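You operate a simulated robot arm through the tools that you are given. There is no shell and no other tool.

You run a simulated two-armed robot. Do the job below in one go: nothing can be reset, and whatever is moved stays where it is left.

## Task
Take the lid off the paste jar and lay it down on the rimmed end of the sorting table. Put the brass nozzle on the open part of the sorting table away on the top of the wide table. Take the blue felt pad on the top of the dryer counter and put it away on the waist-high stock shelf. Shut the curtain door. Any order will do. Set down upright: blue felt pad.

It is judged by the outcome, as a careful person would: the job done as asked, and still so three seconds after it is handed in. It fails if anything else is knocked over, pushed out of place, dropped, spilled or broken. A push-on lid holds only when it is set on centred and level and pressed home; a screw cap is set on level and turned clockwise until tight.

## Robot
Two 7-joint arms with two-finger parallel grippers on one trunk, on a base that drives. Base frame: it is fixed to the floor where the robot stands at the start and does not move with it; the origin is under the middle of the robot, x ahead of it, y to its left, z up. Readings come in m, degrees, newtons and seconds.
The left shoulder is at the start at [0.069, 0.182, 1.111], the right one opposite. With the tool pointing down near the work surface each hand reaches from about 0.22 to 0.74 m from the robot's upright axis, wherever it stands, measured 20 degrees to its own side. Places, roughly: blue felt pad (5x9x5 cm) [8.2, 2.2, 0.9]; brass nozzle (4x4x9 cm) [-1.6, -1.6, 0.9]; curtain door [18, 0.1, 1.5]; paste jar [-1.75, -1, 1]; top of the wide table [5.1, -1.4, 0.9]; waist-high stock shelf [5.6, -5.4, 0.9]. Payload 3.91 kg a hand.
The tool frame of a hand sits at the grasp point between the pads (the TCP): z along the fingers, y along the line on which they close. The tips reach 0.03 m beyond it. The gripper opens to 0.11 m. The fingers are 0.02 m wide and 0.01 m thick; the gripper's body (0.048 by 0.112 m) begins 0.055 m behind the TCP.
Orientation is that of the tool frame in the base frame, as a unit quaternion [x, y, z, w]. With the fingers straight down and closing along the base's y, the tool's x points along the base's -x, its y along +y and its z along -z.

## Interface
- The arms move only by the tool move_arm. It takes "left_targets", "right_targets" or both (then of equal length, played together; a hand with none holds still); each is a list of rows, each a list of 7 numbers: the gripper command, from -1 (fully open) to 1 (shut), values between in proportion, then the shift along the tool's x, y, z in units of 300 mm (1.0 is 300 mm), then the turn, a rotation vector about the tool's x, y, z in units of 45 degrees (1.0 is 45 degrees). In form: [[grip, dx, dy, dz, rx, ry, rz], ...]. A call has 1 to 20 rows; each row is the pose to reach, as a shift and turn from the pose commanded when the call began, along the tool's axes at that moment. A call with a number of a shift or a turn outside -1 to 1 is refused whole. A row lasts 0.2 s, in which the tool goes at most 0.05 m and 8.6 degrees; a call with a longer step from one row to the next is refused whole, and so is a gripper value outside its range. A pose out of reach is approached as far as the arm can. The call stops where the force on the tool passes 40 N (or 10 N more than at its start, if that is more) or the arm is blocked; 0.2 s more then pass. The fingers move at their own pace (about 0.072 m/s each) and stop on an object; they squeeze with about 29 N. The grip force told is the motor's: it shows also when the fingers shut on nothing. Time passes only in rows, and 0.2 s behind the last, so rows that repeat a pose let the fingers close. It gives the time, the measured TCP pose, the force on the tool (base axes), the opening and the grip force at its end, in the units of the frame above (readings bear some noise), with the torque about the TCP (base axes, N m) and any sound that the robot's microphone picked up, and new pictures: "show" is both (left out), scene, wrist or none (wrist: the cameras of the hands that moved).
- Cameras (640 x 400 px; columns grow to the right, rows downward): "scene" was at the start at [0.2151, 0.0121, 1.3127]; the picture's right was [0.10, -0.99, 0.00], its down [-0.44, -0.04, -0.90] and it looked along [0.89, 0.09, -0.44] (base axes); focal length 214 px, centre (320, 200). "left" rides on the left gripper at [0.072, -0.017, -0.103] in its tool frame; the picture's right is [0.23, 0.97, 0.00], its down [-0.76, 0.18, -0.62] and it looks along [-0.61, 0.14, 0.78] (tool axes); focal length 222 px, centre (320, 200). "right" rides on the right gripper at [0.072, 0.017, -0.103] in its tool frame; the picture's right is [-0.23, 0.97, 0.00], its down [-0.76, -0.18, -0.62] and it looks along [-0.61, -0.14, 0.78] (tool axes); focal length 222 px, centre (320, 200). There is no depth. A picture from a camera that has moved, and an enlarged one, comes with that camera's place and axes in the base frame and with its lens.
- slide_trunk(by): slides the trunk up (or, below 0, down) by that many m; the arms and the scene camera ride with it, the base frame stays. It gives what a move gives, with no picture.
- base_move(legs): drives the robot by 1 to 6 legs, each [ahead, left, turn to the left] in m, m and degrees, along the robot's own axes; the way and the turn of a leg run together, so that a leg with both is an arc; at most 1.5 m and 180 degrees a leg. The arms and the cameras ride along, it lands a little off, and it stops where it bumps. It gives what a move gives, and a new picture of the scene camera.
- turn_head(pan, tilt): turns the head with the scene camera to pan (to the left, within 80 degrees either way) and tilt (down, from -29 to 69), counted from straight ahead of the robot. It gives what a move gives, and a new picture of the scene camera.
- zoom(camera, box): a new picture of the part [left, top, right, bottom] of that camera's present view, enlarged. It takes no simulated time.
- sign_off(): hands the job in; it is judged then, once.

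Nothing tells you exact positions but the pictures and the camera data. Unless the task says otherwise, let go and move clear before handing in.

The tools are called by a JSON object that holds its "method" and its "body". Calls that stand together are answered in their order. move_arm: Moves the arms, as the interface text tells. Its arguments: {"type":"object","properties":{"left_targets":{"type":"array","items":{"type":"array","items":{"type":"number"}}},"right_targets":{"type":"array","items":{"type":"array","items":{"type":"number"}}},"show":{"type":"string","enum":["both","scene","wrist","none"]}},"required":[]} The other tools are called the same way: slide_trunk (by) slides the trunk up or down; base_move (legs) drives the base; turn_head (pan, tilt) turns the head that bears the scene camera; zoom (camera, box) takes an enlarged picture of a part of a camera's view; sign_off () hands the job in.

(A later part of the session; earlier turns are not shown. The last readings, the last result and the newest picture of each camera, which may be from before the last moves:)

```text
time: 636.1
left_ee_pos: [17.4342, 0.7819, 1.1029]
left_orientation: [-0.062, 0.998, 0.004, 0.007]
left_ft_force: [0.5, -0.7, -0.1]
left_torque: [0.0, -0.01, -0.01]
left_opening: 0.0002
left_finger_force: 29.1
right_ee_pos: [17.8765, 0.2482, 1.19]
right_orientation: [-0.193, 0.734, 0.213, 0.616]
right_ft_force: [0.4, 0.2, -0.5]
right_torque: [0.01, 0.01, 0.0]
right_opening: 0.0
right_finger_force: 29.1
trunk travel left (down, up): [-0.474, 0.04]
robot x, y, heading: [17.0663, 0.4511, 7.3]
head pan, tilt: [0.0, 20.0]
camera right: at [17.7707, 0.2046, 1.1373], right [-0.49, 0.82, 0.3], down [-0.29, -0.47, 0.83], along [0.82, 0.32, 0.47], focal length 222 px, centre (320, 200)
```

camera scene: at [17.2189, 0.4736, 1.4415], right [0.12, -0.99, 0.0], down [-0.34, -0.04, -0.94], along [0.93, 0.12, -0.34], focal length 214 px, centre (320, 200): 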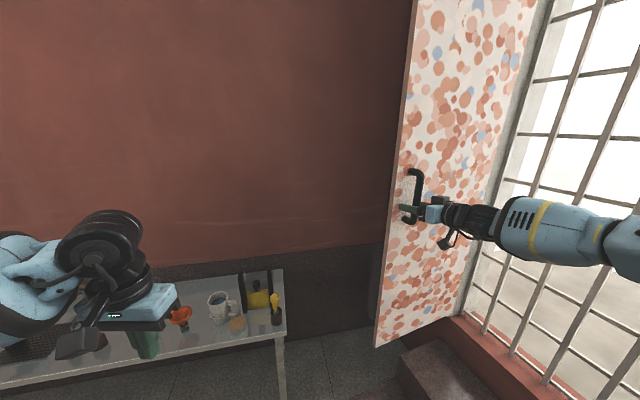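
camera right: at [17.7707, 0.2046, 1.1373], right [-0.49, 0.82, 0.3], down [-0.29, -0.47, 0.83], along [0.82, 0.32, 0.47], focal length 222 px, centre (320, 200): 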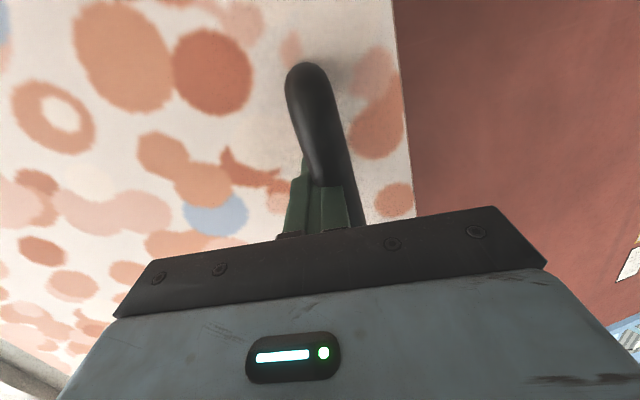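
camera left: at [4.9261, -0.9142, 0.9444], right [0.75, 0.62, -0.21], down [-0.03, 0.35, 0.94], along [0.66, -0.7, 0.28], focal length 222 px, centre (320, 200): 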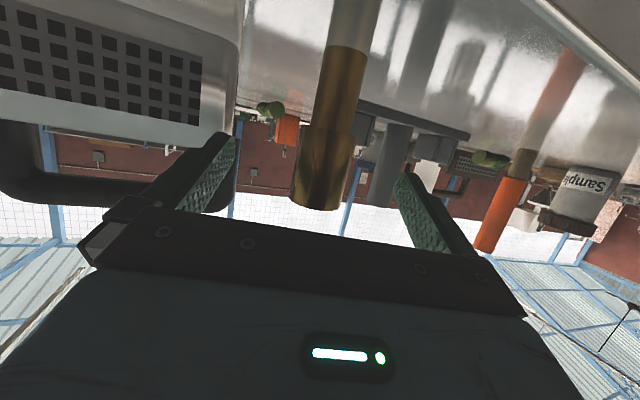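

The gripper still closed to zero. I zoom on the wrist view to see how the bar lies relative to the fingers.

{"method": "zoom", "body": {"camera": "right", "box": [250, 40, 410, 250]}}

{"method": "zoom", "body": {"camera": "scene", "box": [380, 150, 480, 240]}}

```text
1.90 times, centred on (330, 145) of right
camera zoom: at [17.7707, 0.2046, 1.1373], right [-0.49, 0.82, 0.3], down [-0.29, -0.47, 0.83], along [0.82, 0.32, 0.47], focal length 423 px, centre (301, 305)
```

zoom: 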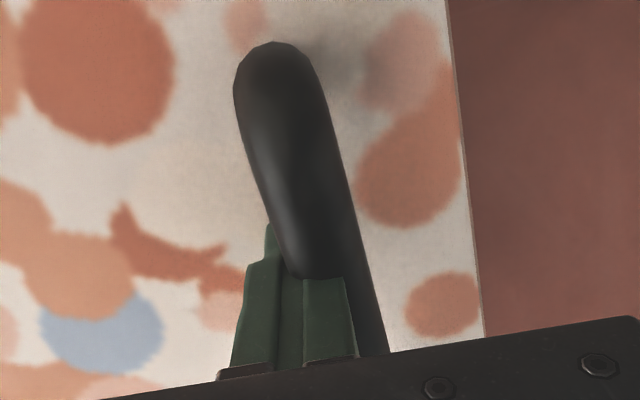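

```text
4.44 times, centred on (430, 195) of scene
camera zoom: at [17.2218, 0.4737, 1.4411], right [0.12, -0.99, 0.0], down [-0.34, -0.04, -0.94], along [0.93, 0.12, -0.34], focal length 953 px, centre (-169, 222)
```

zoom: 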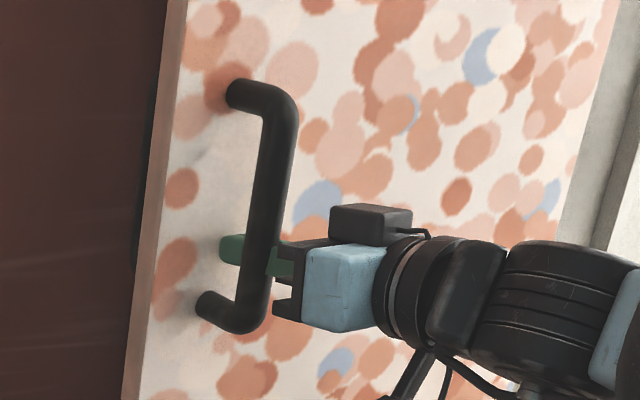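

The handle bar has no grip (my fingers close through beside it), so I'll instead grasp the free edge of the leaf itself. I retract the right hand, turn to face the wall, and line up the left hand with the leaf's edge.

{"method": "move_arm", "body": {"right_targets": [[1, 0, 0, -0.1, 0, 0, 0], [1, 0, 0, -0.25, 0, 0, 0], [1, 0, 0, -0.4, 0, 0, 0], [1, 0, 0, -0.5, 0, 0, 0]], "show": "none"}}

{"method": "base_move", "body": {"legs": [[-0.1, 0.05, 0], [0, 0, -35], [0, 0, -35]]}}

{"method": "turn_head", "body": {"pan": 35, "tilt": 20}}

```text
time: 637.1
left_ee_pos: [17.4316, 0.7817, 1.1047]
left_orientation: [-0.063, 0.998, 0.005, 0.008]
left_ft_force: [-0.6, -0.6, -0.2]
left_torque: [-0.01, 0.0, -0.01]
left_opening: 0.0001
left_finger_force: 29.5
right_ee_pos: [17.751, 0.167, 1.2116]
right_orientation: [-0.194, 0.733, 0.213, 0.616]
right_ft_force: [-0.9, -0.4, 0.3]
right_torque: [0.02, -0.02, 0.01]
right_opening: 0.0
right_finger_force: 28.8
trunk travel left (down, up): [-0.474, 0.04]
robot x, y, heading: [17.071, 0.4506, 7.2]
head pan, tilt: [0.0, 20.0]
```

```text
time: 641.6
left_ee_pos: [17.3994, 0.2629, 1.1042]
left_orientation: [0.517, 0.856, -0.002, 0.008]
left_ft_force: [0.6, 0.5, 0.2]
left_torque: [0.01, 0.0, 0.03]
left_opening: 0.0
left_finger_force: 29.1
right_ee_pos: [16.9374, -0.2524, 1.2117]
right_orientation: [0.26, 0.713, -0.176, 0.627]
right_ft_force: [0.2, 0.1, 0.9]
right_torque: [0.03, 0.02, 0.01]
right_opening: 0.0
right_finger_force: 28.6
trunk travel left (down, up): [-0.474, 0.04]
robot x, y, heading: [16.9636, 0.4872, -62.2]
head pan, tilt: [0.0, 20.0]
camera scene: at [17.0346, 0.3539, 1.4411], right [-0.89, -0.46, 0.0], down [-0.16, 0.3, -0.94], along [0.44, -0.83, -0.34], focal length 214 px, centre (320, 200)
```

scene: 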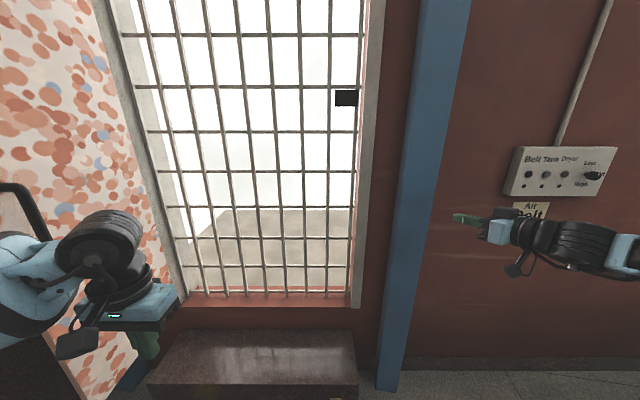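

```text
time: 642.6
left_ee_pos: [17.4002, 0.2631, 1.104]
left_orientation: [0.517, 0.856, -0.001, 0.009]
left_ft_force: [0.2, 0.6, -0.1]
left_torque: [0.0, 0.03, 0.02]
left_opening: 0.0001
left_finger_force: 28.8
right_ee_pos: [16.9373, -0.2533, 1.2122]
right_orientation: [0.26, 0.713, -0.177, 0.627]
right_ft_force: [-0.5, 0.1, 0.0]
right_torque: [0.01, 0.0, -0.01]
right_opening: 0.0
right_finger_force: 28.9
trunk travel left (down, up): [-0.474, 0.04]
robot x, y, heading: [16.963, 0.4881, -62.0]
head pan, tilt: [35.0, 20.0]
camera scene: at [17.074, 0.3935, 1.4411], right [-0.46, -0.89, 0.0], down [-0.3, 0.16, -0.94], along [0.83, -0.43, -0.34], focal length 214 px, centre (320, 200)
```

scene: 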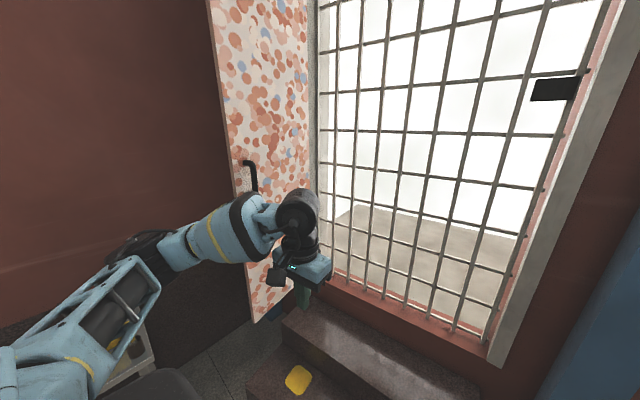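

I strafe left to bring the leaf's edge within comfortable reach of the left hand.

{"method": "base_move", "body": {"legs": [[0, 0.27, -1]]}}

{"method": "move_arm", "body": {"left_targets": [[-0.5, -0.02, 0.05, -0.04, 0, -0.16, 0], [-0.5, -0.04, 0.1, -0.08, 0, -0.33, 0], [-0.5, -0.05, 0.15, -0.12, 0, -0.5, 0], [-0.5, -0.07, 0.2, -0.17, 0, -0.67, 0], [-0.5, -0.09, 0.25, -0.21, 0, -0.84, 0], [-0.5, -0.1, 0.3, -0.25, 0, -1.0, 0]], "show": "both"}}

```text
time: 645.6
left_ee_pos: [17.6368, 0.3742, 1.1055]
left_orientation: [0.527, 0.85, -0.001, 0.008]
left_ft_force: [-0.2, 0.5, 0.4]
left_torque: [0.01, -0.01, 0.0]
left_opening: 0.0
left_finger_force: 28.6
right_ee_pos: [17.1598, -0.1289, 1.2109]
right_orientation: [0.268, 0.71, -0.183, 0.625]
right_ft_force: [0.4, -0.3, -0.7]
right_torque: [0.01, 0.04, -0.03]
right_opening: 0.0
right_finger_force: 28.5
trunk travel left (down, up): [-0.474, 0.04]
robot x, y, heading: [17.2022, 0.6107, -63.8]
head pan, tilt: [35.0, 20.0]
camera scene: at [17.3131, 0.5138, 1.4411], right [-0.48, -0.88, 0.0], down [-0.3, 0.16, -0.94], along [0.82, -0.45, -0.34], focal length 214 px, centre (320, 200)
```

scene: 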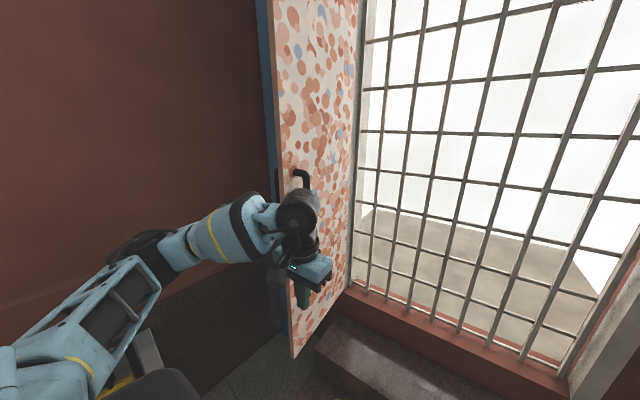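

```text
time: 647.0
left_ee_pos: [17.7295, 0.3899, 1.1797]
left_orientation: [0.487, 0.781, -0.203, 0.334]
left_ft_force: [0.5, -0.4, -0.3]
left_torque: [0.04, -0.01, 0.04]
left_opening: 0.0822
left_finger_force: 0.1
right_ee_pos: [17.159, -0.1284, 1.213]
right_orientation: [0.269, 0.709, -0.185, 0.625]
right_ft_force: [-0.1, 0.6, 0.6]
right_torque: [0.01, -0.02, 0.02]
right_opening: 0.0002
right_finger_force: 29.1
trunk travel left (down, up): [-0.474, 0.04]
robot x, y, heading: [17.2049, 0.6092, -63.6]
head pan, tilt: [35.0, 20.0]
camera scene: at [17.3128, 0.5148, 1.4412], right [-0.48, -0.88, 0.0], down [-0.3, 0.16, -0.94], along [0.82, -0.45, -0.34], focal length 214 px, centre (320, 200)
camera left: at [17.6595, 0.4925, 1.2003], right [0.81, 0.57, -0.16], down [0.19, 0.0, 0.98], along [0.56, -0.82, -0.1], focal length 222 px, centre (320, 200)
```

scene: 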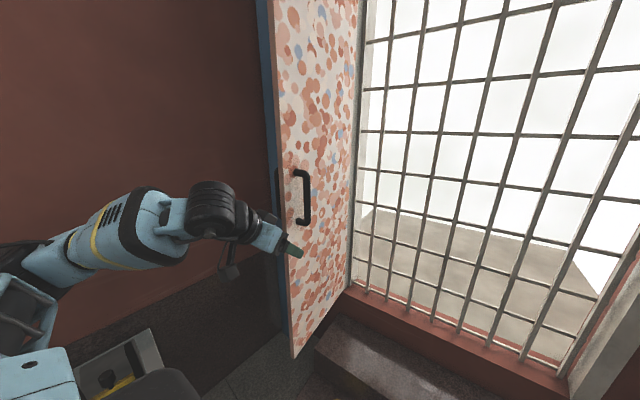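
left: 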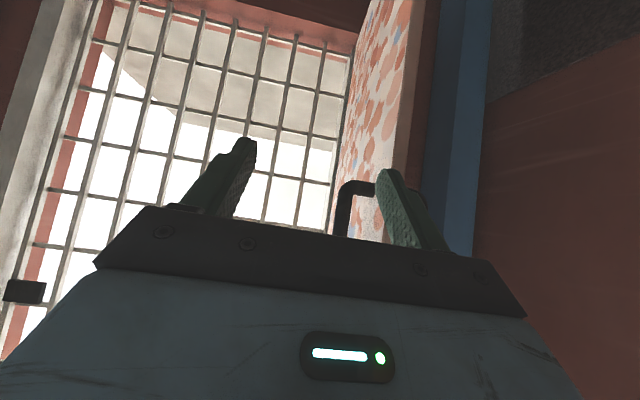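

I can see the leaf edge-on from the left wrist. I finish levelling the left hand and shift it left so the open fingers straddle the leaf's edge.

{"method": "move_arm", "body": {"left_targets": [[-0.8, -0.035, 0.065, -0.015, 0, -0.16, 0], [-0.8, -0.07, 0.13, -0.03, 0, -0.33, 0], [-0.8, -0.11, 0.19, -0.05, 0, -0.5, 0], [-0.8, -0.15, 0.26, -0.07, 0, -0.67, 0], [-0.8, -0.19, 0.32, -0.09, 0, -0.84, 0], [-0.8, -0.22, 0.385, -0.103, 0, -0.97, 0], [-0.8, -0.22, 0.385, -0.103, 0, -0.97, 0]], "show": "both"}}

```text
time: 648.6
left_ee_pos: [17.8411, 0.4177, 1.249]
left_orientation: [0.377, 0.601, -0.37, 0.6]
left_ft_force: [-0.7, 0.1, 0.5]
left_torque: [-0.04, -0.01, 0.02]
left_opening: 0.0989
left_finger_force: 0.0
right_ee_pos: [17.1594, -0.1299, 1.2123]
right_orientation: [0.269, 0.71, -0.183, 0.625]
right_ft_force: [0.3, -0.4, 0.5]
right_torque: [0.0, 0.02, -0.03]
right_opening: 0.0
right_finger_force: 28.7
trunk travel left (down, up): [-0.474, 0.04]
robot x, y, heading: [17.2018, 0.6103, -63.8]
head pan, tilt: [35.0, 20.0]
camera scene: at [17.3119, 0.514, 1.4412], right [-0.48, -0.88, 0.0], down [-0.3, 0.16, -0.94], along [0.82, -0.45, -0.34], focal length 214 px, centre (320, 200)
camera left: at [17.7804, 0.5029, 1.1785], right [0.87, 0.43, -0.22], down [-0.12, 0.63, 0.77], along [0.47, -0.64, 0.6], focal length 222 px, centre (320, 200)
```

scene: 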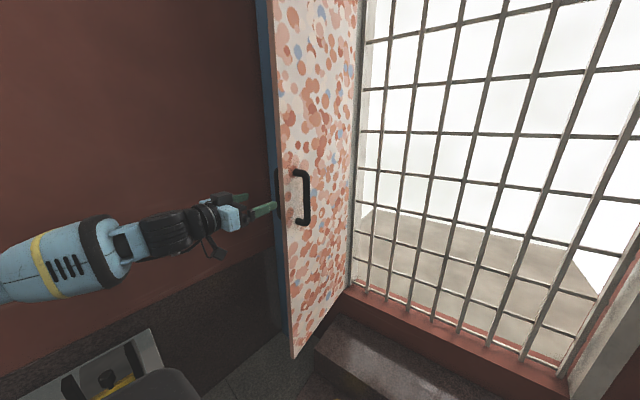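
left: 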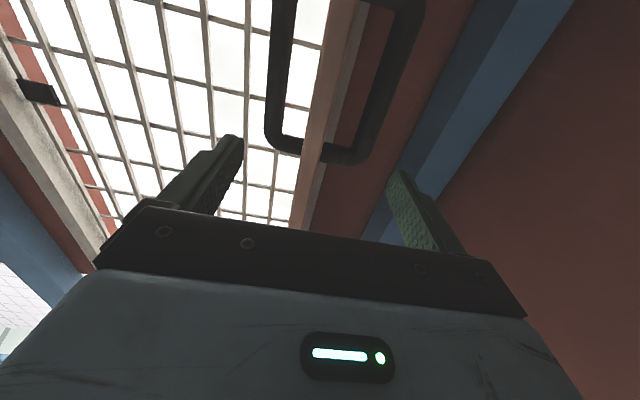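

The leaf edge is right between the fingers. I raise the hand 14 cm to stay above the handles.

{"method": "move_arm", "body": {"left_targets": [[-0.9, -0.15, 0, 0, 0, 0, 0], [-0.9, -0.3, 0, 0, 0, 0, 0], [-0.9, -0.45, 0, 0, 0, 0, 0], [-0.9, -0.48, 0, 0, 0, 0, 0]], "show": "wrist"}}

```text
time: 649.6
left_ee_pos: [17.8409, 0.4174, 1.3947]
left_orientation: [0.378, 0.601, -0.37, 0.599]
left_ft_force: [-0.2, 0.0, 0.5]
left_torque: [-0.02, -0.03, 0.01]
left_opening: 0.1045
left_finger_force: 0.2
right_ee_pos: [17.1616, -0.1281, 1.2113]
right_orientation: [0.268, 0.71, -0.183, 0.625]
right_ft_force: [0.0, 0.3, -0.3]
right_torque: [0.0, 0.02, 0.01]
right_opening: 0.0
right_finger_force: 28.5
trunk travel left (down, up): [-0.474, 0.04]
robot x, y, heading: [17.2038, 0.6115, -64.0]
head pan, tilt: [35.0, 20.0]
camera left: at [17.7808, 0.5024, 1.3237], right [0.87, 0.43, -0.22], down [-0.12, 0.63, 0.77], along [0.47, -0.65, 0.6], focal length 222 px, centre (320, 200)
```

left: 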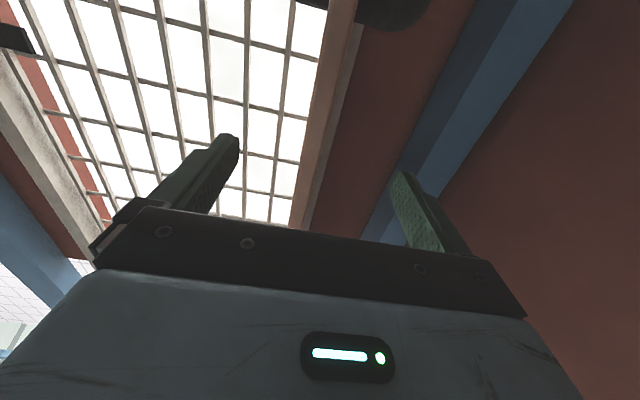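

Clear of the handles. I advance 12 cm so the fingers straddle the leaf, then close on it.

{"method": "move_arm", "body": {"left_targets": [[-0.9, 0, 0, 0.13, 0, 0, 0], [-0.9, 0, 0, 0.26, 0, 0, 0], [-0.9, 0, 0, 0.4, 0, 0, 0], [-0.9, 0, 0, 0.4, 0, 0, 0], [0, 0, 0, 0.4, 0, 0, 0], [0.5, 0, 0, 0.4, 0, 0, 0], [1, 0, 0, 0.4, 0, 0, 0], [1, 0, 0, 0.4, 0, 0, 0]], "show": "both"}}

```text
time: 651.4
left_ee_pos: [17.8927, 0.3092, 1.3951]
left_orientation: [0.376, 0.602, -0.369, 0.6]
left_ft_force: [0.2, -1.2, -0.7]
left_torque: [-0.6, 0.39, 2.06]
left_opening: 0.0223
left_finger_force: 44.4
right_ee_pos: [17.1607, -0.1287, 1.2108]
right_orientation: [0.268, 0.71, -0.183, 0.625]
right_ft_force: [-0.9, -1.3, 0.2]
right_torque: [0.02, 0.01, 0.0]
right_opening: 0.0
right_finger_force: 28.9
trunk travel left (down, up): [-0.474, 0.04]
robot x, y, heading: [17.2048, 0.6121, -63.5]
head pan, tilt: [35.0, 20.0]
camera scene: at [17.3131, 0.5137, 1.4411], right [-0.48, -0.88, 0.0], down [-0.3, 0.16, -0.94], along [0.82, -0.45, -0.34], focal length 214 px, centre (320, 200)
camera left: at [17.8324, 0.3942, 1.3243], right [0.87, 0.44, -0.22], down [-0.12, 0.63, 0.77], along [0.47, -0.64, 0.6], focal length 222 px, centre (320, 200)
```

scene: 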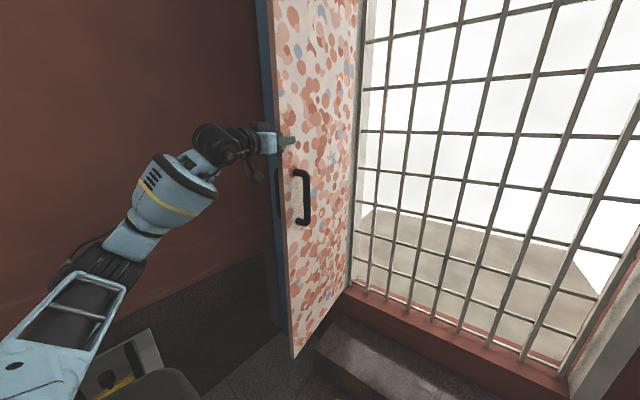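
left: 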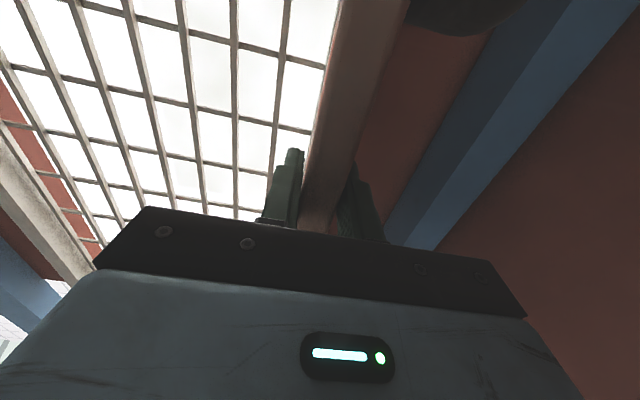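

I have a firm grip on the leaf's edge. I swing it along its arc about the hinge, turning the hand with it, starting with 18°.

{"method": "move_arm", "body": {"left_targets": [[1, 0, -0.149, -0.001, -0.133, 0, 0], [1, 0, -0.297, 0.014, -0.267, 0, 0], [1, 0, -0.443, 0.045, -0.4, 0, 0], [1, 0, -0.443, 0.045, -0.4, 0, 0]], "show": "both"}}

```text
time: 651.9
left_ee_pos: [17.8474, 0.2784, 1.3945]
left_orientation: [0.329, 0.627, -0.325, 0.627]
left_ft_force: [16.4, -15.0, 11.3]
left_torque: [0.7, 1.17, 1.94]
left_opening: 0.0213
left_finger_force: 45.3
right_ee_pos: [17.1606, -0.1323, 1.2096]
right_orientation: [0.269, 0.71, -0.184, 0.624]
right_ft_force: [-0.6, 0.0, -0.8]
right_torque: [-0.03, 0.0, 0.02]
right_opening: 0.0
right_finger_force: 28.8
trunk travel left (down, up): [-0.474, 0.04]
robot x, y, heading: [17.2049, 0.6103, -63.8]
head pan, tilt: [35.0, 20.0]
stopped in row 2 (left hand): the force on the tool passed its limit at 44 N (the readings are from after the stop); the commanded pose is now the measured one
camera scene: at [17.3142, 0.5097, 1.4406], right [-0.48, -0.88, 0.0], down [-0.3, 0.17, -0.94], along [0.82, -0.45, -0.34], focal length 214 px, centre (320, 200)
camera left: at [17.7752, 0.3537, 1.3239], right [0.8, 0.56, -0.22], down [-0.21, 0.61, 0.76], along [0.56, -0.56, 0.61], focal length 222 px, centre (320, 200)
```

scene: 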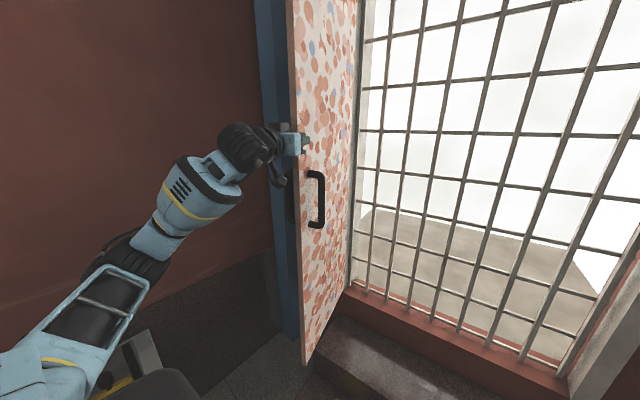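
left: 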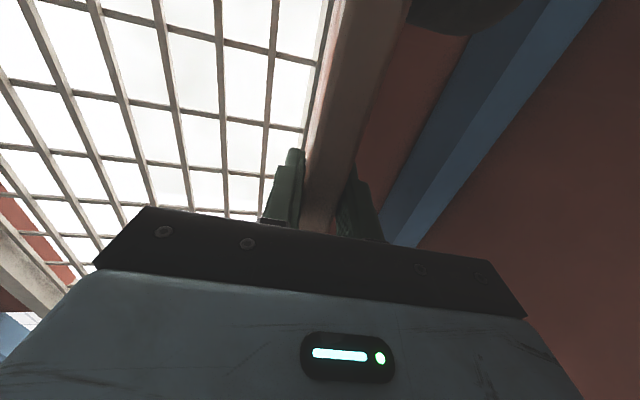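

The leaf is moving. The hinge radius is a bit smaller than I assumed, so I loosen the grip into a fork and continue the swing more slowly on a corrected arc.

{"method": "move_arm", "body": {"left_targets": [[0.2, 0, 0, 0, 0, 0, 0], [0.2, 0, -0.062, 0.002, -0.067, 0, 0], [0.2, 0, -0.125, 0.006, -0.133, 0, 0], [0.2, 0, -0.188, 0.015, -0.2, 0, 0], [0.2, 0, -0.25, 0.026, -0.267, 0, 0], [0.2, 0, -0.311, 0.04, -0.333, 0, 0], [0.2, 0, -0.371, 0.058, -0.4, 0, 0], [0.2, 0, -0.43, 0.08, -0.467, 0, 0], [0.2, 0, -0.488, 0.103, -0.533, 0, 0], [0.2, 0, -0.545, 0.13, -0.6, 0, 0], [0.2, 0, -0.6, 0.16, -0.667, 0, 0]], "show": "both"}}

```text
time: 654.3
left_ee_pos: [17.7225, 0.1407, 1.3944]
left_orientation: [0.158, 0.688, -0.155, 0.691]
left_ft_force: [-0.9, 0.4, -0.9]
left_torque: [-0.02, -0.01, -0.03]
left_opening: 0.0442
left_finger_force: 0.1
right_ee_pos: [17.1603, -0.1311, 1.2108]
right_orientation: [0.269, 0.709, -0.184, 0.625]
right_ft_force: [0.2, -0.8, 0.3]
right_torque: [-0.02, 0.0, 0.01]
right_opening: 0.0
right_finger_force: 29.5
trunk travel left (down, up): [-0.474, 0.04]
robot x, y, heading: [17.2074, 0.6123, -63.7]
head pan, tilt: [35.0, 20.0]
camera scene: at [17.3128, 0.5124, 1.441], right [-0.48, -0.88, 0.0], down [-0.3, 0.17, -0.94], along [0.82, -0.45, -0.34], focal length 214 px, centre (320, 200)
camera left: at [17.6225, 0.1684, 1.3222], right [0.42, 0.88, -0.22], down [-0.49, 0.43, 0.76], along [0.76, -0.21, 0.61], focal length 222 px, centre (320, 200)
```

scene: 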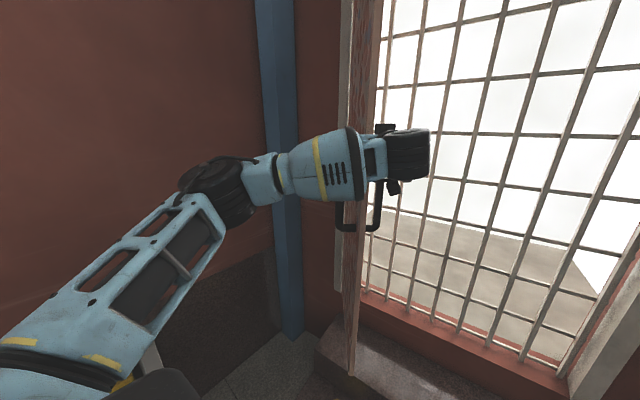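
left: 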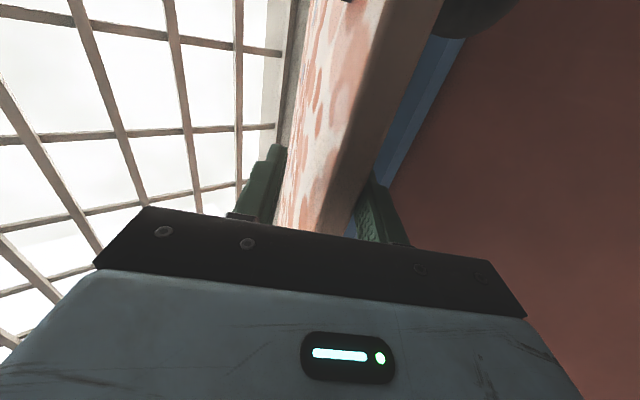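

Great — the leaf is now more than halfway shut. I continue the swing another 18°.

{"method": "move_arm", "body": {"left_targets": [[0.2, 0, -0.064, 0.002, -0.067, 0, 0], [0.2, 0, -0.127, 0.007, -0.133, 0, 0], [0.2, 0, -0.19, 0.015, -0.2, 0, 0], [0.2, 0, -0.253, 0.027, -0.267, 0, 0], [0.2, 0, -0.315, 0.042, -0.333, 0, 0], [0.2, 0, -0.377, 0.06, -0.4, 0, 0], [0.2, 0, -0.377, 0.06, -0.4, 0, 0]], "show": "both"}}

```text
time: 655.9
left_ee_pos: [17.6868, 0.0495, 1.3911]
left_orientation: [0.048, 0.703, -0.046, 0.708]
left_ft_force: [1.2, -1.1, 0.2]
left_torque: [-0.03, -0.02, 0.0]
left_opening: 0.0439
left_finger_force: 0.2
left hand out of reach, approached as far as the arm can: row 6, 7
right_ee_pos: [17.1607, -0.1281, 1.2121]
right_orientation: [0.268, 0.71, -0.184, 0.625]
right_ft_force: [1.3, -0.2, -0.4]
right_torque: [0.01, -0.02, -0.04]
right_opening: 0.0002
right_finger_force: 28.1
trunk travel left (down, up): [-0.474, 0.04]
robot x, y, heading: [17.2029, 0.6141, -63.9]
head pan, tilt: [35.0, 20.0]
camera scene: at [17.3144, 0.514, 1.4411], right [-0.48, -0.88, 0.0], down [-0.3, 0.16, -0.94], along [0.82, -0.45, -0.34], focal length 214 px, centre (320, 200)
camera left: at [17.5818, 0.0456, 1.3196], right [0.13, 0.97, -0.22], down [-0.6, 0.26, 0.76], along [0.79, 0.04, 0.61], focal length 222 px, centre (320, 200)
```

scene: 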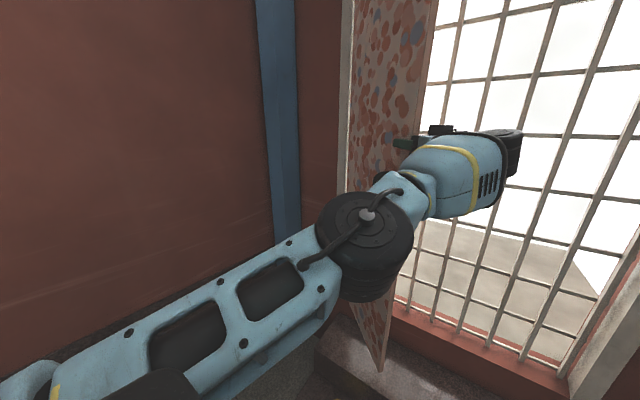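
left: 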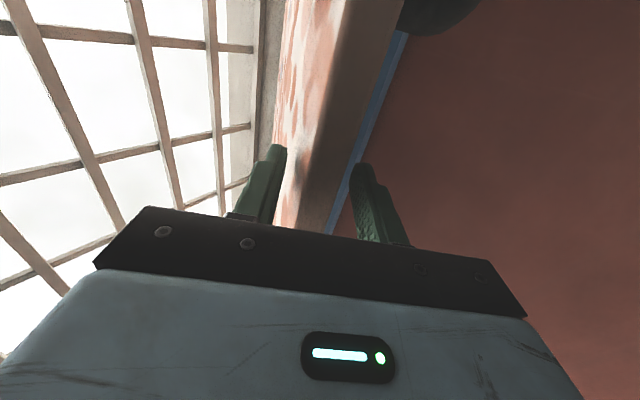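

The leaf's room-side face is now toward me, with ~35° to go. I withdraw the fork, then re-point the hand forward on the room side to push it shut.

{"method": "move_arm", "body": {"left_targets": [[0, 0, 0, -0.02, 0, 0, 0], [0, 0, 0, -0.12, 0, 0, 0], [0, 0, 0, -0.26, 0, 0, 0], [0, 0, 0, -0.4, 0, 0, 0], [0, 0, 0, -0.42, 0, 0, 0]], "show": "both"}}

```text
time: 657.3
left_ee_pos: [17.5889, 0.0716, 1.386]
left_orientation: [0.035, 0.713, -0.029, 0.7]
left_ft_force: [0.1, -0.2, 0.0]
left_torque: [0.01, 0.02, 0.03]
left_opening: 0.0553
left_finger_force: 0.1
right_ee_pos: [17.1603, -0.1289, 1.2105]
right_orientation: [0.269, 0.71, -0.184, 0.625]
right_ft_force: [0.5, 0.4, 0.6]
right_torque: [-0.04, 0.01, 0.04]
right_opening: 0.0001
right_finger_force: 29.1
trunk travel left (down, up): [-0.474, 0.04]
robot x, y, heading: [17.2033, 0.6111, -63.7]
head pan, tilt: [35.0, 20.0]
stopped in row 5 (left hand): the arm was blocked; the commanded pose is now the measured one
camera scene: at [17.3134, 0.5134, 1.4411], right [-0.48, -0.88, 0.0], down [-0.3, 0.16, -0.94], along [0.82, -0.45, -0.34], focal length 214 px, centre (320, 200)
camera left: at [17.4836, 0.0639, 1.3162], right [0.08, 0.97, -0.22], down [-0.59, 0.23, 0.77], along [0.8, 0.07, 0.59], focal length 222 px, centre (320, 200)
```

scene: 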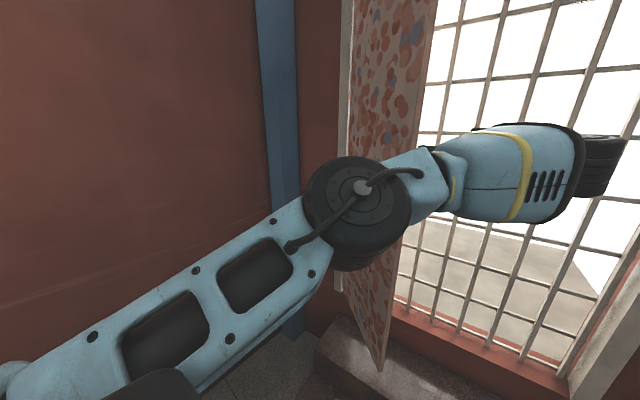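
left: 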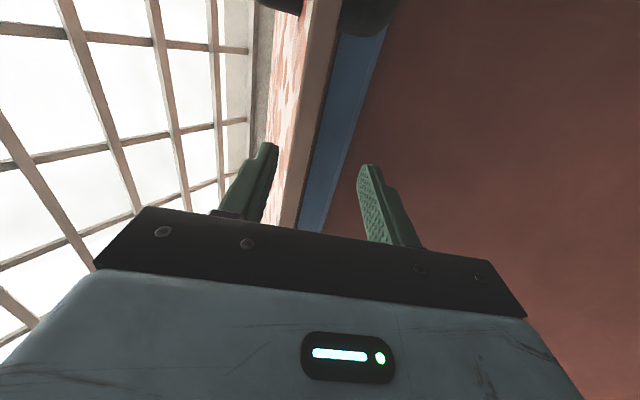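

The hand is out of the leaf's way. I move it back toward me and turn it to point at the wall.

{"method": "move_arm", "body": {"left_targets": [[1, 0, 0.14, -0.03, 0, 0, 0], [1, 0, 0.28, -0.06, 0, 0, 0], [1, 0, 0.42, -0.06, 0.05, 0, 0], [1, 0, 0.56, -0.05, 0.18, 0, 0], [1, 0, 0.69, -0.02, 0.34, 0, 0], [1, 0, 0.824, 0.03, 0.5, 0, 0], [1, 0, 0.824, 0.05, 0.67, 0, 0], [1, 0, 0.824, 0.05, 0.84, 0, 0], [1, 0, 0.824, 0.05, 1.0, 0, 0]], "show": "both"}}

```text
time: 659.3
left_ee_pos: [17.6274, 0.3168, 1.3873]
left_orientation: [0.302, 0.645, -0.302, 0.634]
left_ft_force: [0.9, 0.3, -0.1]
left_torque: [0.0, -0.01, -0.02]
left_opening: 0.0
left_finger_force: 29.0
right_ee_pos: [17.1628, -0.1277, 1.2121]
right_orientation: [0.268, 0.71, -0.184, 0.625]
right_ft_force: [-0.6, -0.1, 0.5]
right_torque: [0.0, 0.0, -0.02]
right_opening: 0.0
right_finger_force: 28.7
trunk travel left (down, up): [-0.474, 0.04]
robot x, y, heading: [17.2076, 0.6096, -63.9]
head pan, tilt: [35.0, 20.0]
camera scene: at [17.3148, 0.5142, 1.441], right [-0.48, -0.88, 0.0], down [-0.3, 0.16, -0.94], along [0.82, -0.45, -0.34], focal length 214 px, centre (320, 200)
camera left: at [17.5471, 0.3844, 1.318], right [0.75, 0.62, -0.23], down [-0.25, 0.59, 0.77], along [0.62, -0.52, 0.59], focal length 222 px, centre (320, 200)
```

scene: 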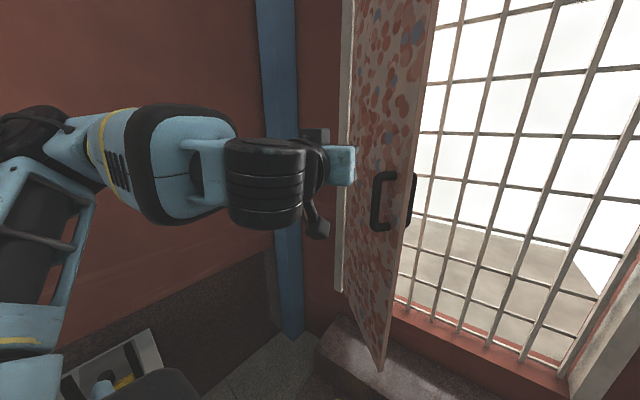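
left: 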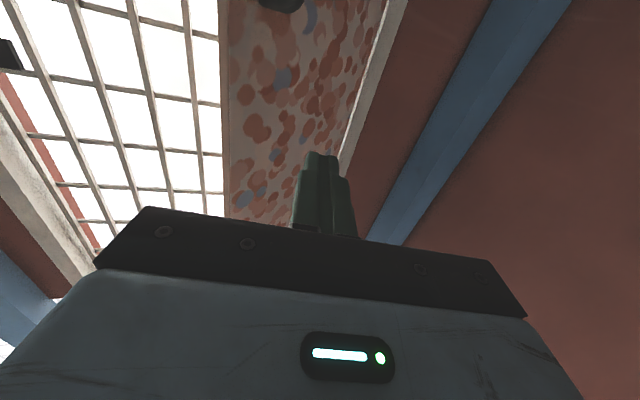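

The hand is on the room side of the leaf. I move the base 10 cm closer, then shift the fist to face the leaf.

{"method": "base_move", "body": {"legs": [[0.1, 0.05, 0]]}}

{"method": "move_arm", "body": {"left_targets": [[1, 0, 0.05, 0.05, 0.1, 0, 0], [1, 0, 0.1, 0.12, 0.2, 0, 0], [1, 0, 0.1, 0.2, 0.28, 0, 0], [1, 0, 0.1, 0.28, 0.28, 0, 0]], "show": "both"}}

```text
time: 660.5
left_ee_pos: [17.7161, 0.2503, 1.3886]
left_orientation: [0.3, 0.645, -0.3, 0.635]
left_ft_force: [-0.3, 0.3, -0.2]
left_torque: [0.04, 0.03, 0.0]
left_opening: 0.0
left_finger_force: 28.7
right_ee_pos: [17.2535, -0.1959, 1.2116]
right_orientation: [0.267, 0.71, -0.182, 0.626]
right_ft_force: [-0.2, -0.5, 0.1]
right_torque: [0.0, -0.01, 0.01]
right_opening: 0.0001
right_finger_force: 28.9
trunk travel left (down, up): [-0.474, 0.04]
robot x, y, heading: [17.293, 0.5453, -63.6]
head pan, tilt: [35.0, 20.0]
camera scene: at [17.4028, 0.4476, 1.4412], right [-0.48, -0.88, 0.0], down [-0.3, 0.16, -0.94], along [0.83, -0.45, -0.34], focal length 214 px, centre (320, 200)
```

scene: 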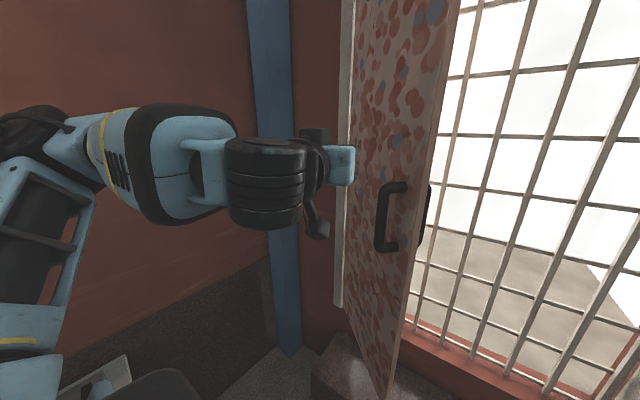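

```text
time: 661.5
left_ee_pos: [17.7894, 0.2058, 1.3862]
left_orientation: [0.368, 0.609, -0.368, 0.598]
left_ft_force: [0.1, -0.1, 0.6]
left_torque: [-0.01, 0.0, 0.01]
left_opening: 0.0
left_finger_force: 28.9
right_ee_pos: [17.2522, -0.1963, 1.2115]
right_orientation: [0.267, 0.71, -0.182, 0.625]
right_ft_force: [-0.6, -0.1, 0.4]
right_torque: [-0.02, 0.02, 0.01]
right_opening: 0.0003
right_finger_force: 28.9
trunk travel left (down, up): [-0.474, 0.04]
robot x, y, heading: [17.2963, 0.5438, -63.6]
head pan, tilt: [35.0, 20.0]
camera scene: at [17.4037, 0.4467, 1.441], right [-0.48, -0.88, 0.0], down [-0.3, 0.16, -0.94], along [0.83, -0.45, -0.34], focal length 214 px, centre (320, 200)
camera left: at [17.7272, 0.2897, 1.3169], right [0.86, 0.45, -0.24], down [-0.12, 0.63, 0.77], along [0.49, -0.64, 0.6], focal length 222 px, centre (320, 200)
```

scene: 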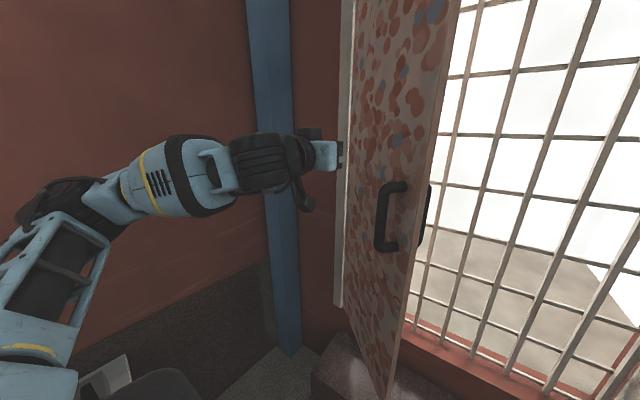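
left: 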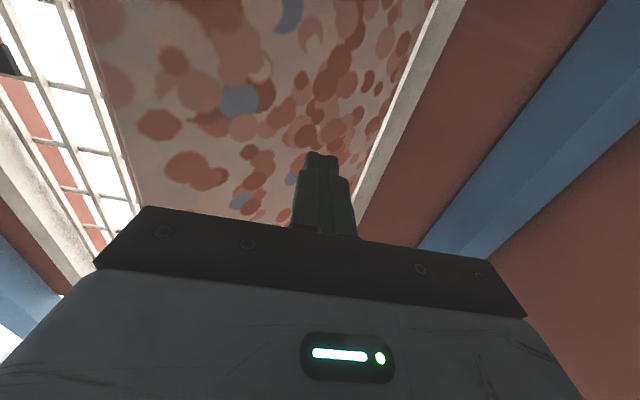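

The fist faces the leaf. I push toward the wall, easing slightly right to follow the leaf.

{"method": "move_arm", "body": {"left_targets": [[1, 0, -0.08, 0.1, 0, 0, 0], [1, 0, -0.14, 0.2, 0, 0, 0], [1, 0, -0.2, 0.3, 0, 0, 0], [1, 0, -0.26, 0.4, 0, 0, 0], [1, 0, -0.32, 0.5, 0, 0, 0], [1, 0, -0.37, 0.6, 0, 0, 0], [1, 0, -0.42, 0.7, 0, 0, 0], [1, 0, -0.42, 0.7, 0, 0, 0]], "show": "both"}}

```text
time: 663.3
left_ee_pos: [17.7769, -0.0371, 1.385]
left_orientation: [0.367, 0.609, -0.368, 0.599]
left_ft_force: [0.2, 0.2, -0.3]
left_torque: [0.01, 0.0, -0.01]
left_opening: 0.0
left_finger_force: 29.5
right_ee_pos: [17.2538, -0.1955, 1.2118]
right_orientation: [0.266, 0.71, -0.183, 0.626]
right_ft_force: [-0.1, 0.4, 0.0]
right_torque: [-0.01, -0.02, -0.01]
right_opening: 0.0
right_finger_force: 29.3
trunk travel left (down, up): [-0.474, 0.04]
robot x, y, heading: [17.2924, 0.5464, -63.5]
head pan, tilt: [35.0, 20.0]
camera scene: at [17.4037, 0.448, 1.4411], right [-0.48, -0.88, 0.0], down [-0.3, 0.16, -0.94], along [0.83, -0.45, -0.34], focal length 214 px, centre (320, 200)
camera left: at [17.714, 0.0462, 1.3144], right [0.86, 0.45, -0.24], down [-0.12, 0.63, 0.77], along [0.49, -0.63, 0.6], focal length 222 px, centre (320, 200)
```

scene: 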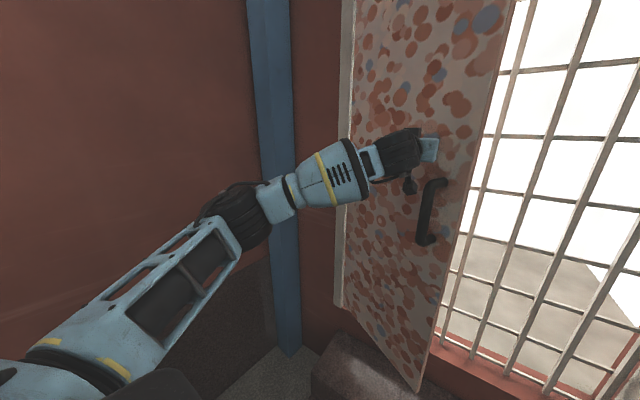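
left: 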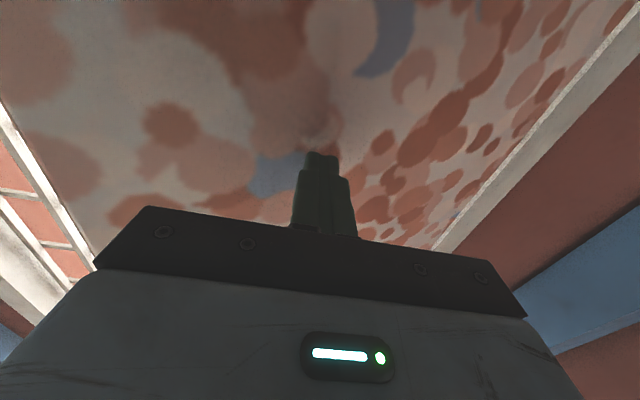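

The leaf is swinging toward shut. I keep pushing until it stops.

{"method": "move_arm", "body": {"left_targets": [[1, 0, -0.03, 0.07, 0, 0, 0], [1, 0, -0.05, 0.14, 0, 0, 0], [1, 0, -0.07, 0.21, 0, 0, 0], [1, 0, -0.09, 0.28, 0, 0, 0], [1, 0, -0.1, 0.35, 0, 0, 0], [1, 0, -0.1, 0.42, 0, 0, 0]], "show": "both"}}

```text
time: 664.7
left_ee_pos: [17.8009, -0.1388, 1.3762]
left_orientation: [0.367, 0.608, -0.368, 0.6]
left_ft_force: [-0.8, 2.0, 0.3]
left_torque: [-0.02, 0.02, -0.01]
left_opening: 0.0003
left_finger_force: 29.1
left hand out of reach, approached as far as the arm can: row 5, 6
right_ee_pos: [17.2531, -0.1958, 1.2126]
right_orientation: [0.267, 0.71, -0.183, 0.626]
right_ft_force: [0.8, -0.5, -0.3]
right_torque: [0.03, 0.0, -0.02]
right_opening: 0.0
right_finger_force: 29.4
trunk travel left (down, up): [-0.474, 0.04]
robot x, y, heading: [17.2939, 0.5468, -63.5]
head pan, tilt: [35.0, 20.0]
camera scene: at [17.4029, 0.4474, 1.4411], right [-0.48, -0.88, 0.0], down [-0.3, 0.16, -0.94], along [0.83, -0.45, -0.34], focal length 214 px, centre (320, 200)
camera left: at [17.7369, -0.0551, 1.3069], right [0.86, 0.45, -0.24], down [-0.12, 0.63, 0.77], along [0.49, -0.63, 0.6], focal length 222 px, centre (320, 200)
```

scene: 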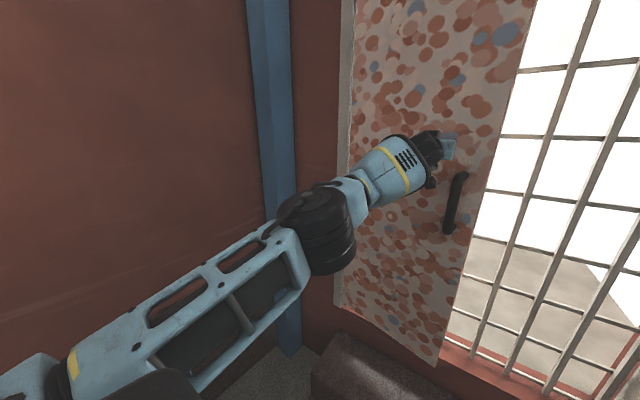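
left: 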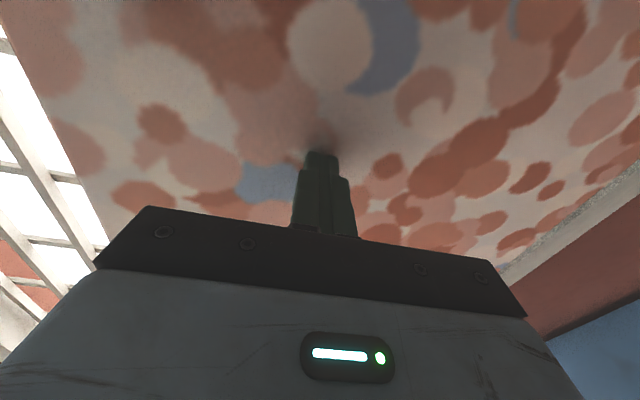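

I'm at the arm's reach limit. I zoom to check how flush the leaf is with the door frame.

{"method": "zoom", "body": {"camera": "scene", "box": [330, 120, 560, 390]}}

{"method": "turn_head", "body": {"pan": 20, "tilt": 35}}

```text
1.48 times, centred on (445, 255) of scene
camera zoom: at [17.4029, 0.4474, 1.4411], right [-0.48, -0.88, 0.0], down [-0.3, 0.16, -0.94], along [0.83, -0.45, -0.34], focal length 318 px, centre (135, 118)
```

zoom: 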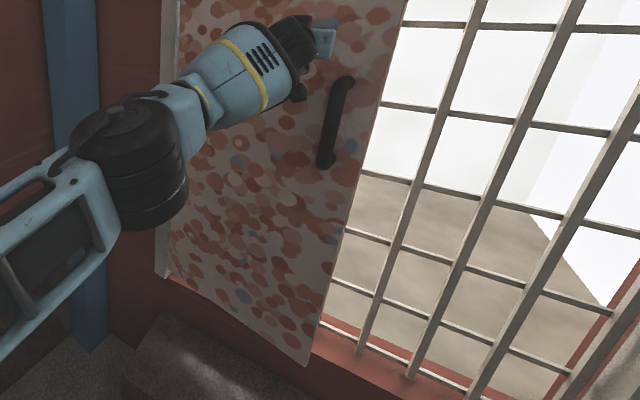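

```text
time: 665.5
left_ee_pos: [17.8006, -0.1386, 1.377]
left_orientation: [0.367, 0.609, -0.368, 0.599]
left_ft_force: [-0.8, 0.4, 0.4]
left_torque: [0.0, 0.01, -0.01]
left_opening: 0.0
left_finger_force: 28.6
right_ee_pos: [17.2528, -0.1962, 1.2107]
right_orientation: [0.267, 0.71, -0.182, 0.625]
right_ft_force: [-0.5, -0.5, 0.6]
right_torque: [0.0, -0.05, 0.01]
right_opening: 0.0
right_finger_force: 29.4
trunk travel left (down, up): [-0.474, 0.04]
robot x, y, heading: [17.2925, 0.5441, -63.4]
head pan, tilt: [20.0, 35.0]
camera scene: at [17.3854, 0.4313, 1.4173], right [-0.69, -0.73, 0.0], down [-0.42, 0.39, -0.82], along [0.6, -0.56, -0.57], focal length 214 px, centre (320, 200)
```

scene: 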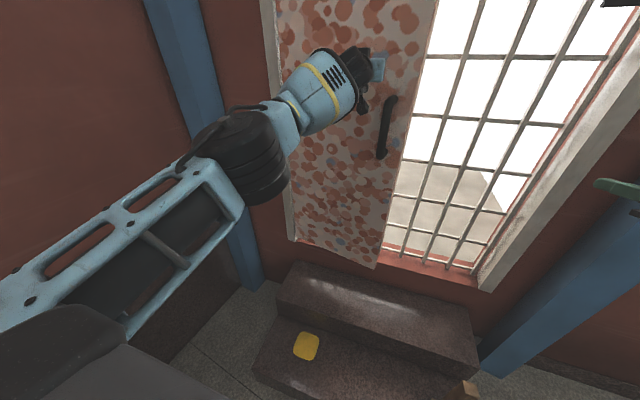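

It's nearly flush but may need a few more degrees. I press a little further by moving the base forward 4 cm.

{"method": "base_move", "body": {"legs": [[0.04, 0, 0]]}}

```text
time: 666.4
left_ee_pos: [17.8149, -0.1707, 1.3784]
left_orientation: [0.366, 0.609, -0.368, 0.6]
left_ft_force: [-0.9, 0.5, 0.0]
left_torque: [0.02, 0.02, 0.0]
left_opening: 0.0002
left_finger_force: 29.6
right_ee_pos: [17.2686, -0.229, 1.2128]
right_orientation: [0.266, 0.709, -0.184, 0.627]
right_ft_force: [0.3, 0.7, 0.9]
right_torque: [0.04, 0.0, -0.03]
right_opening: 0.0
right_finger_force: 29.4
trunk travel left (down, up): [-0.474, 0.04]
robot x, y, heading: [17.3093, 0.5102, -63.6]
head pan, tilt: [20.0, 35.0]
camera scene: at [17.4012, 0.3991, 1.4178], right [-0.69, -0.73, 0.0], down [-0.42, 0.39, -0.82], along [0.6, -0.56, -0.57], focal length 214 px, centre (320, 200)
```

scene: 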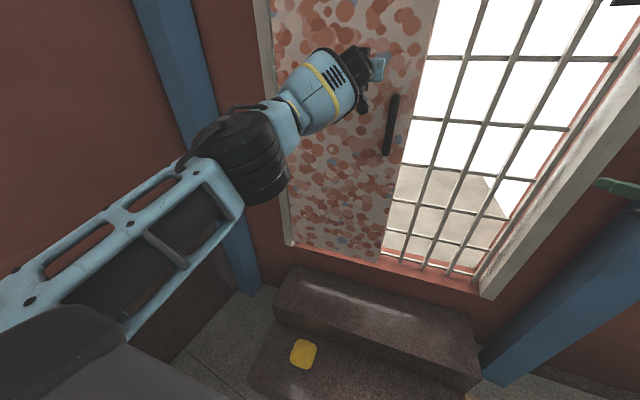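

Little resistance yet. I press another 3 cm and watch for the stop.

{"method": "base_move", "body": {"legs": [[0.03, 0, 0]]}}

{"method": "zoom", "body": {"camera": "scene", "box": [240, 60, 520, 320]}}

```text
time: 667.3
left_ee_pos: [17.8293, -0.195, 1.38]
left_orientation: [0.366, 0.609, -0.368, 0.6]
left_ft_force: [-5.1, 13.1, -0.2]
left_torque: [-0.14, -0.02, 0.07]
left_opening: 0.0
left_finger_force: 29.1
right_ee_pos: [17.2858, -0.2539, 1.2124]
right_orientation: [0.265, 0.71, -0.183, 0.626]
right_ft_force: [0.2, -1.6, 0.0]
right_torque: [-0.01, 0.01, -0.02]
right_opening: 0.0001
right_finger_force: 28.5
trunk travel left (down, up): [-0.474, 0.04]
robot x, y, heading: [17.3242, 0.4857, -63.0]
head pan, tilt: [20.0, 35.0]
stopped in leg 1: the force on the tool passed its limit at 93 N (the readings are from after the stop); the commanded pose is now the measured one
camera scene: at [17.4148, 0.374, 1.4175], right [-0.69, -0.73, 0.0], down [-0.42, 0.39, -0.82], along [0.6, -0.56, -0.57], focal length 214 px, centre (320, 200)
```

scene: 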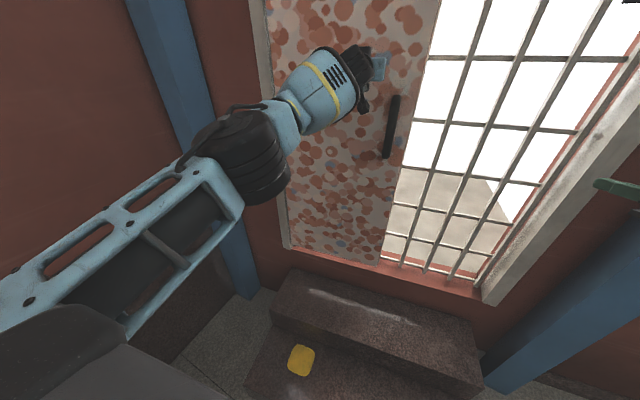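

```text
1.54 times, centred on (380, 190) of scene
camera zoom: at [17.4148, 0.374, 1.4175], right [-0.69, -0.73, 0.0], down [-0.42, 0.39, -0.82], along [0.6, -0.56, -0.57], focal length 330 px, centre (228, 215)
```

zoom: 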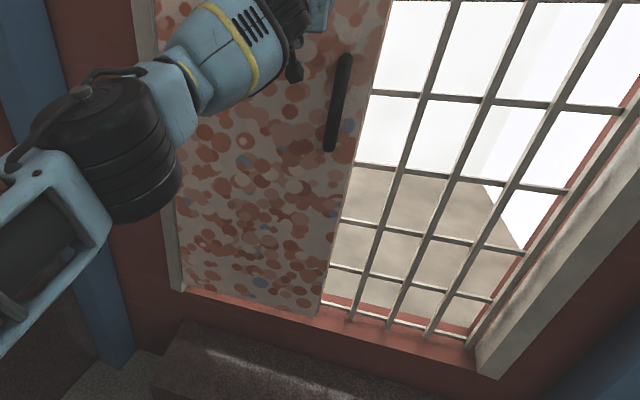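

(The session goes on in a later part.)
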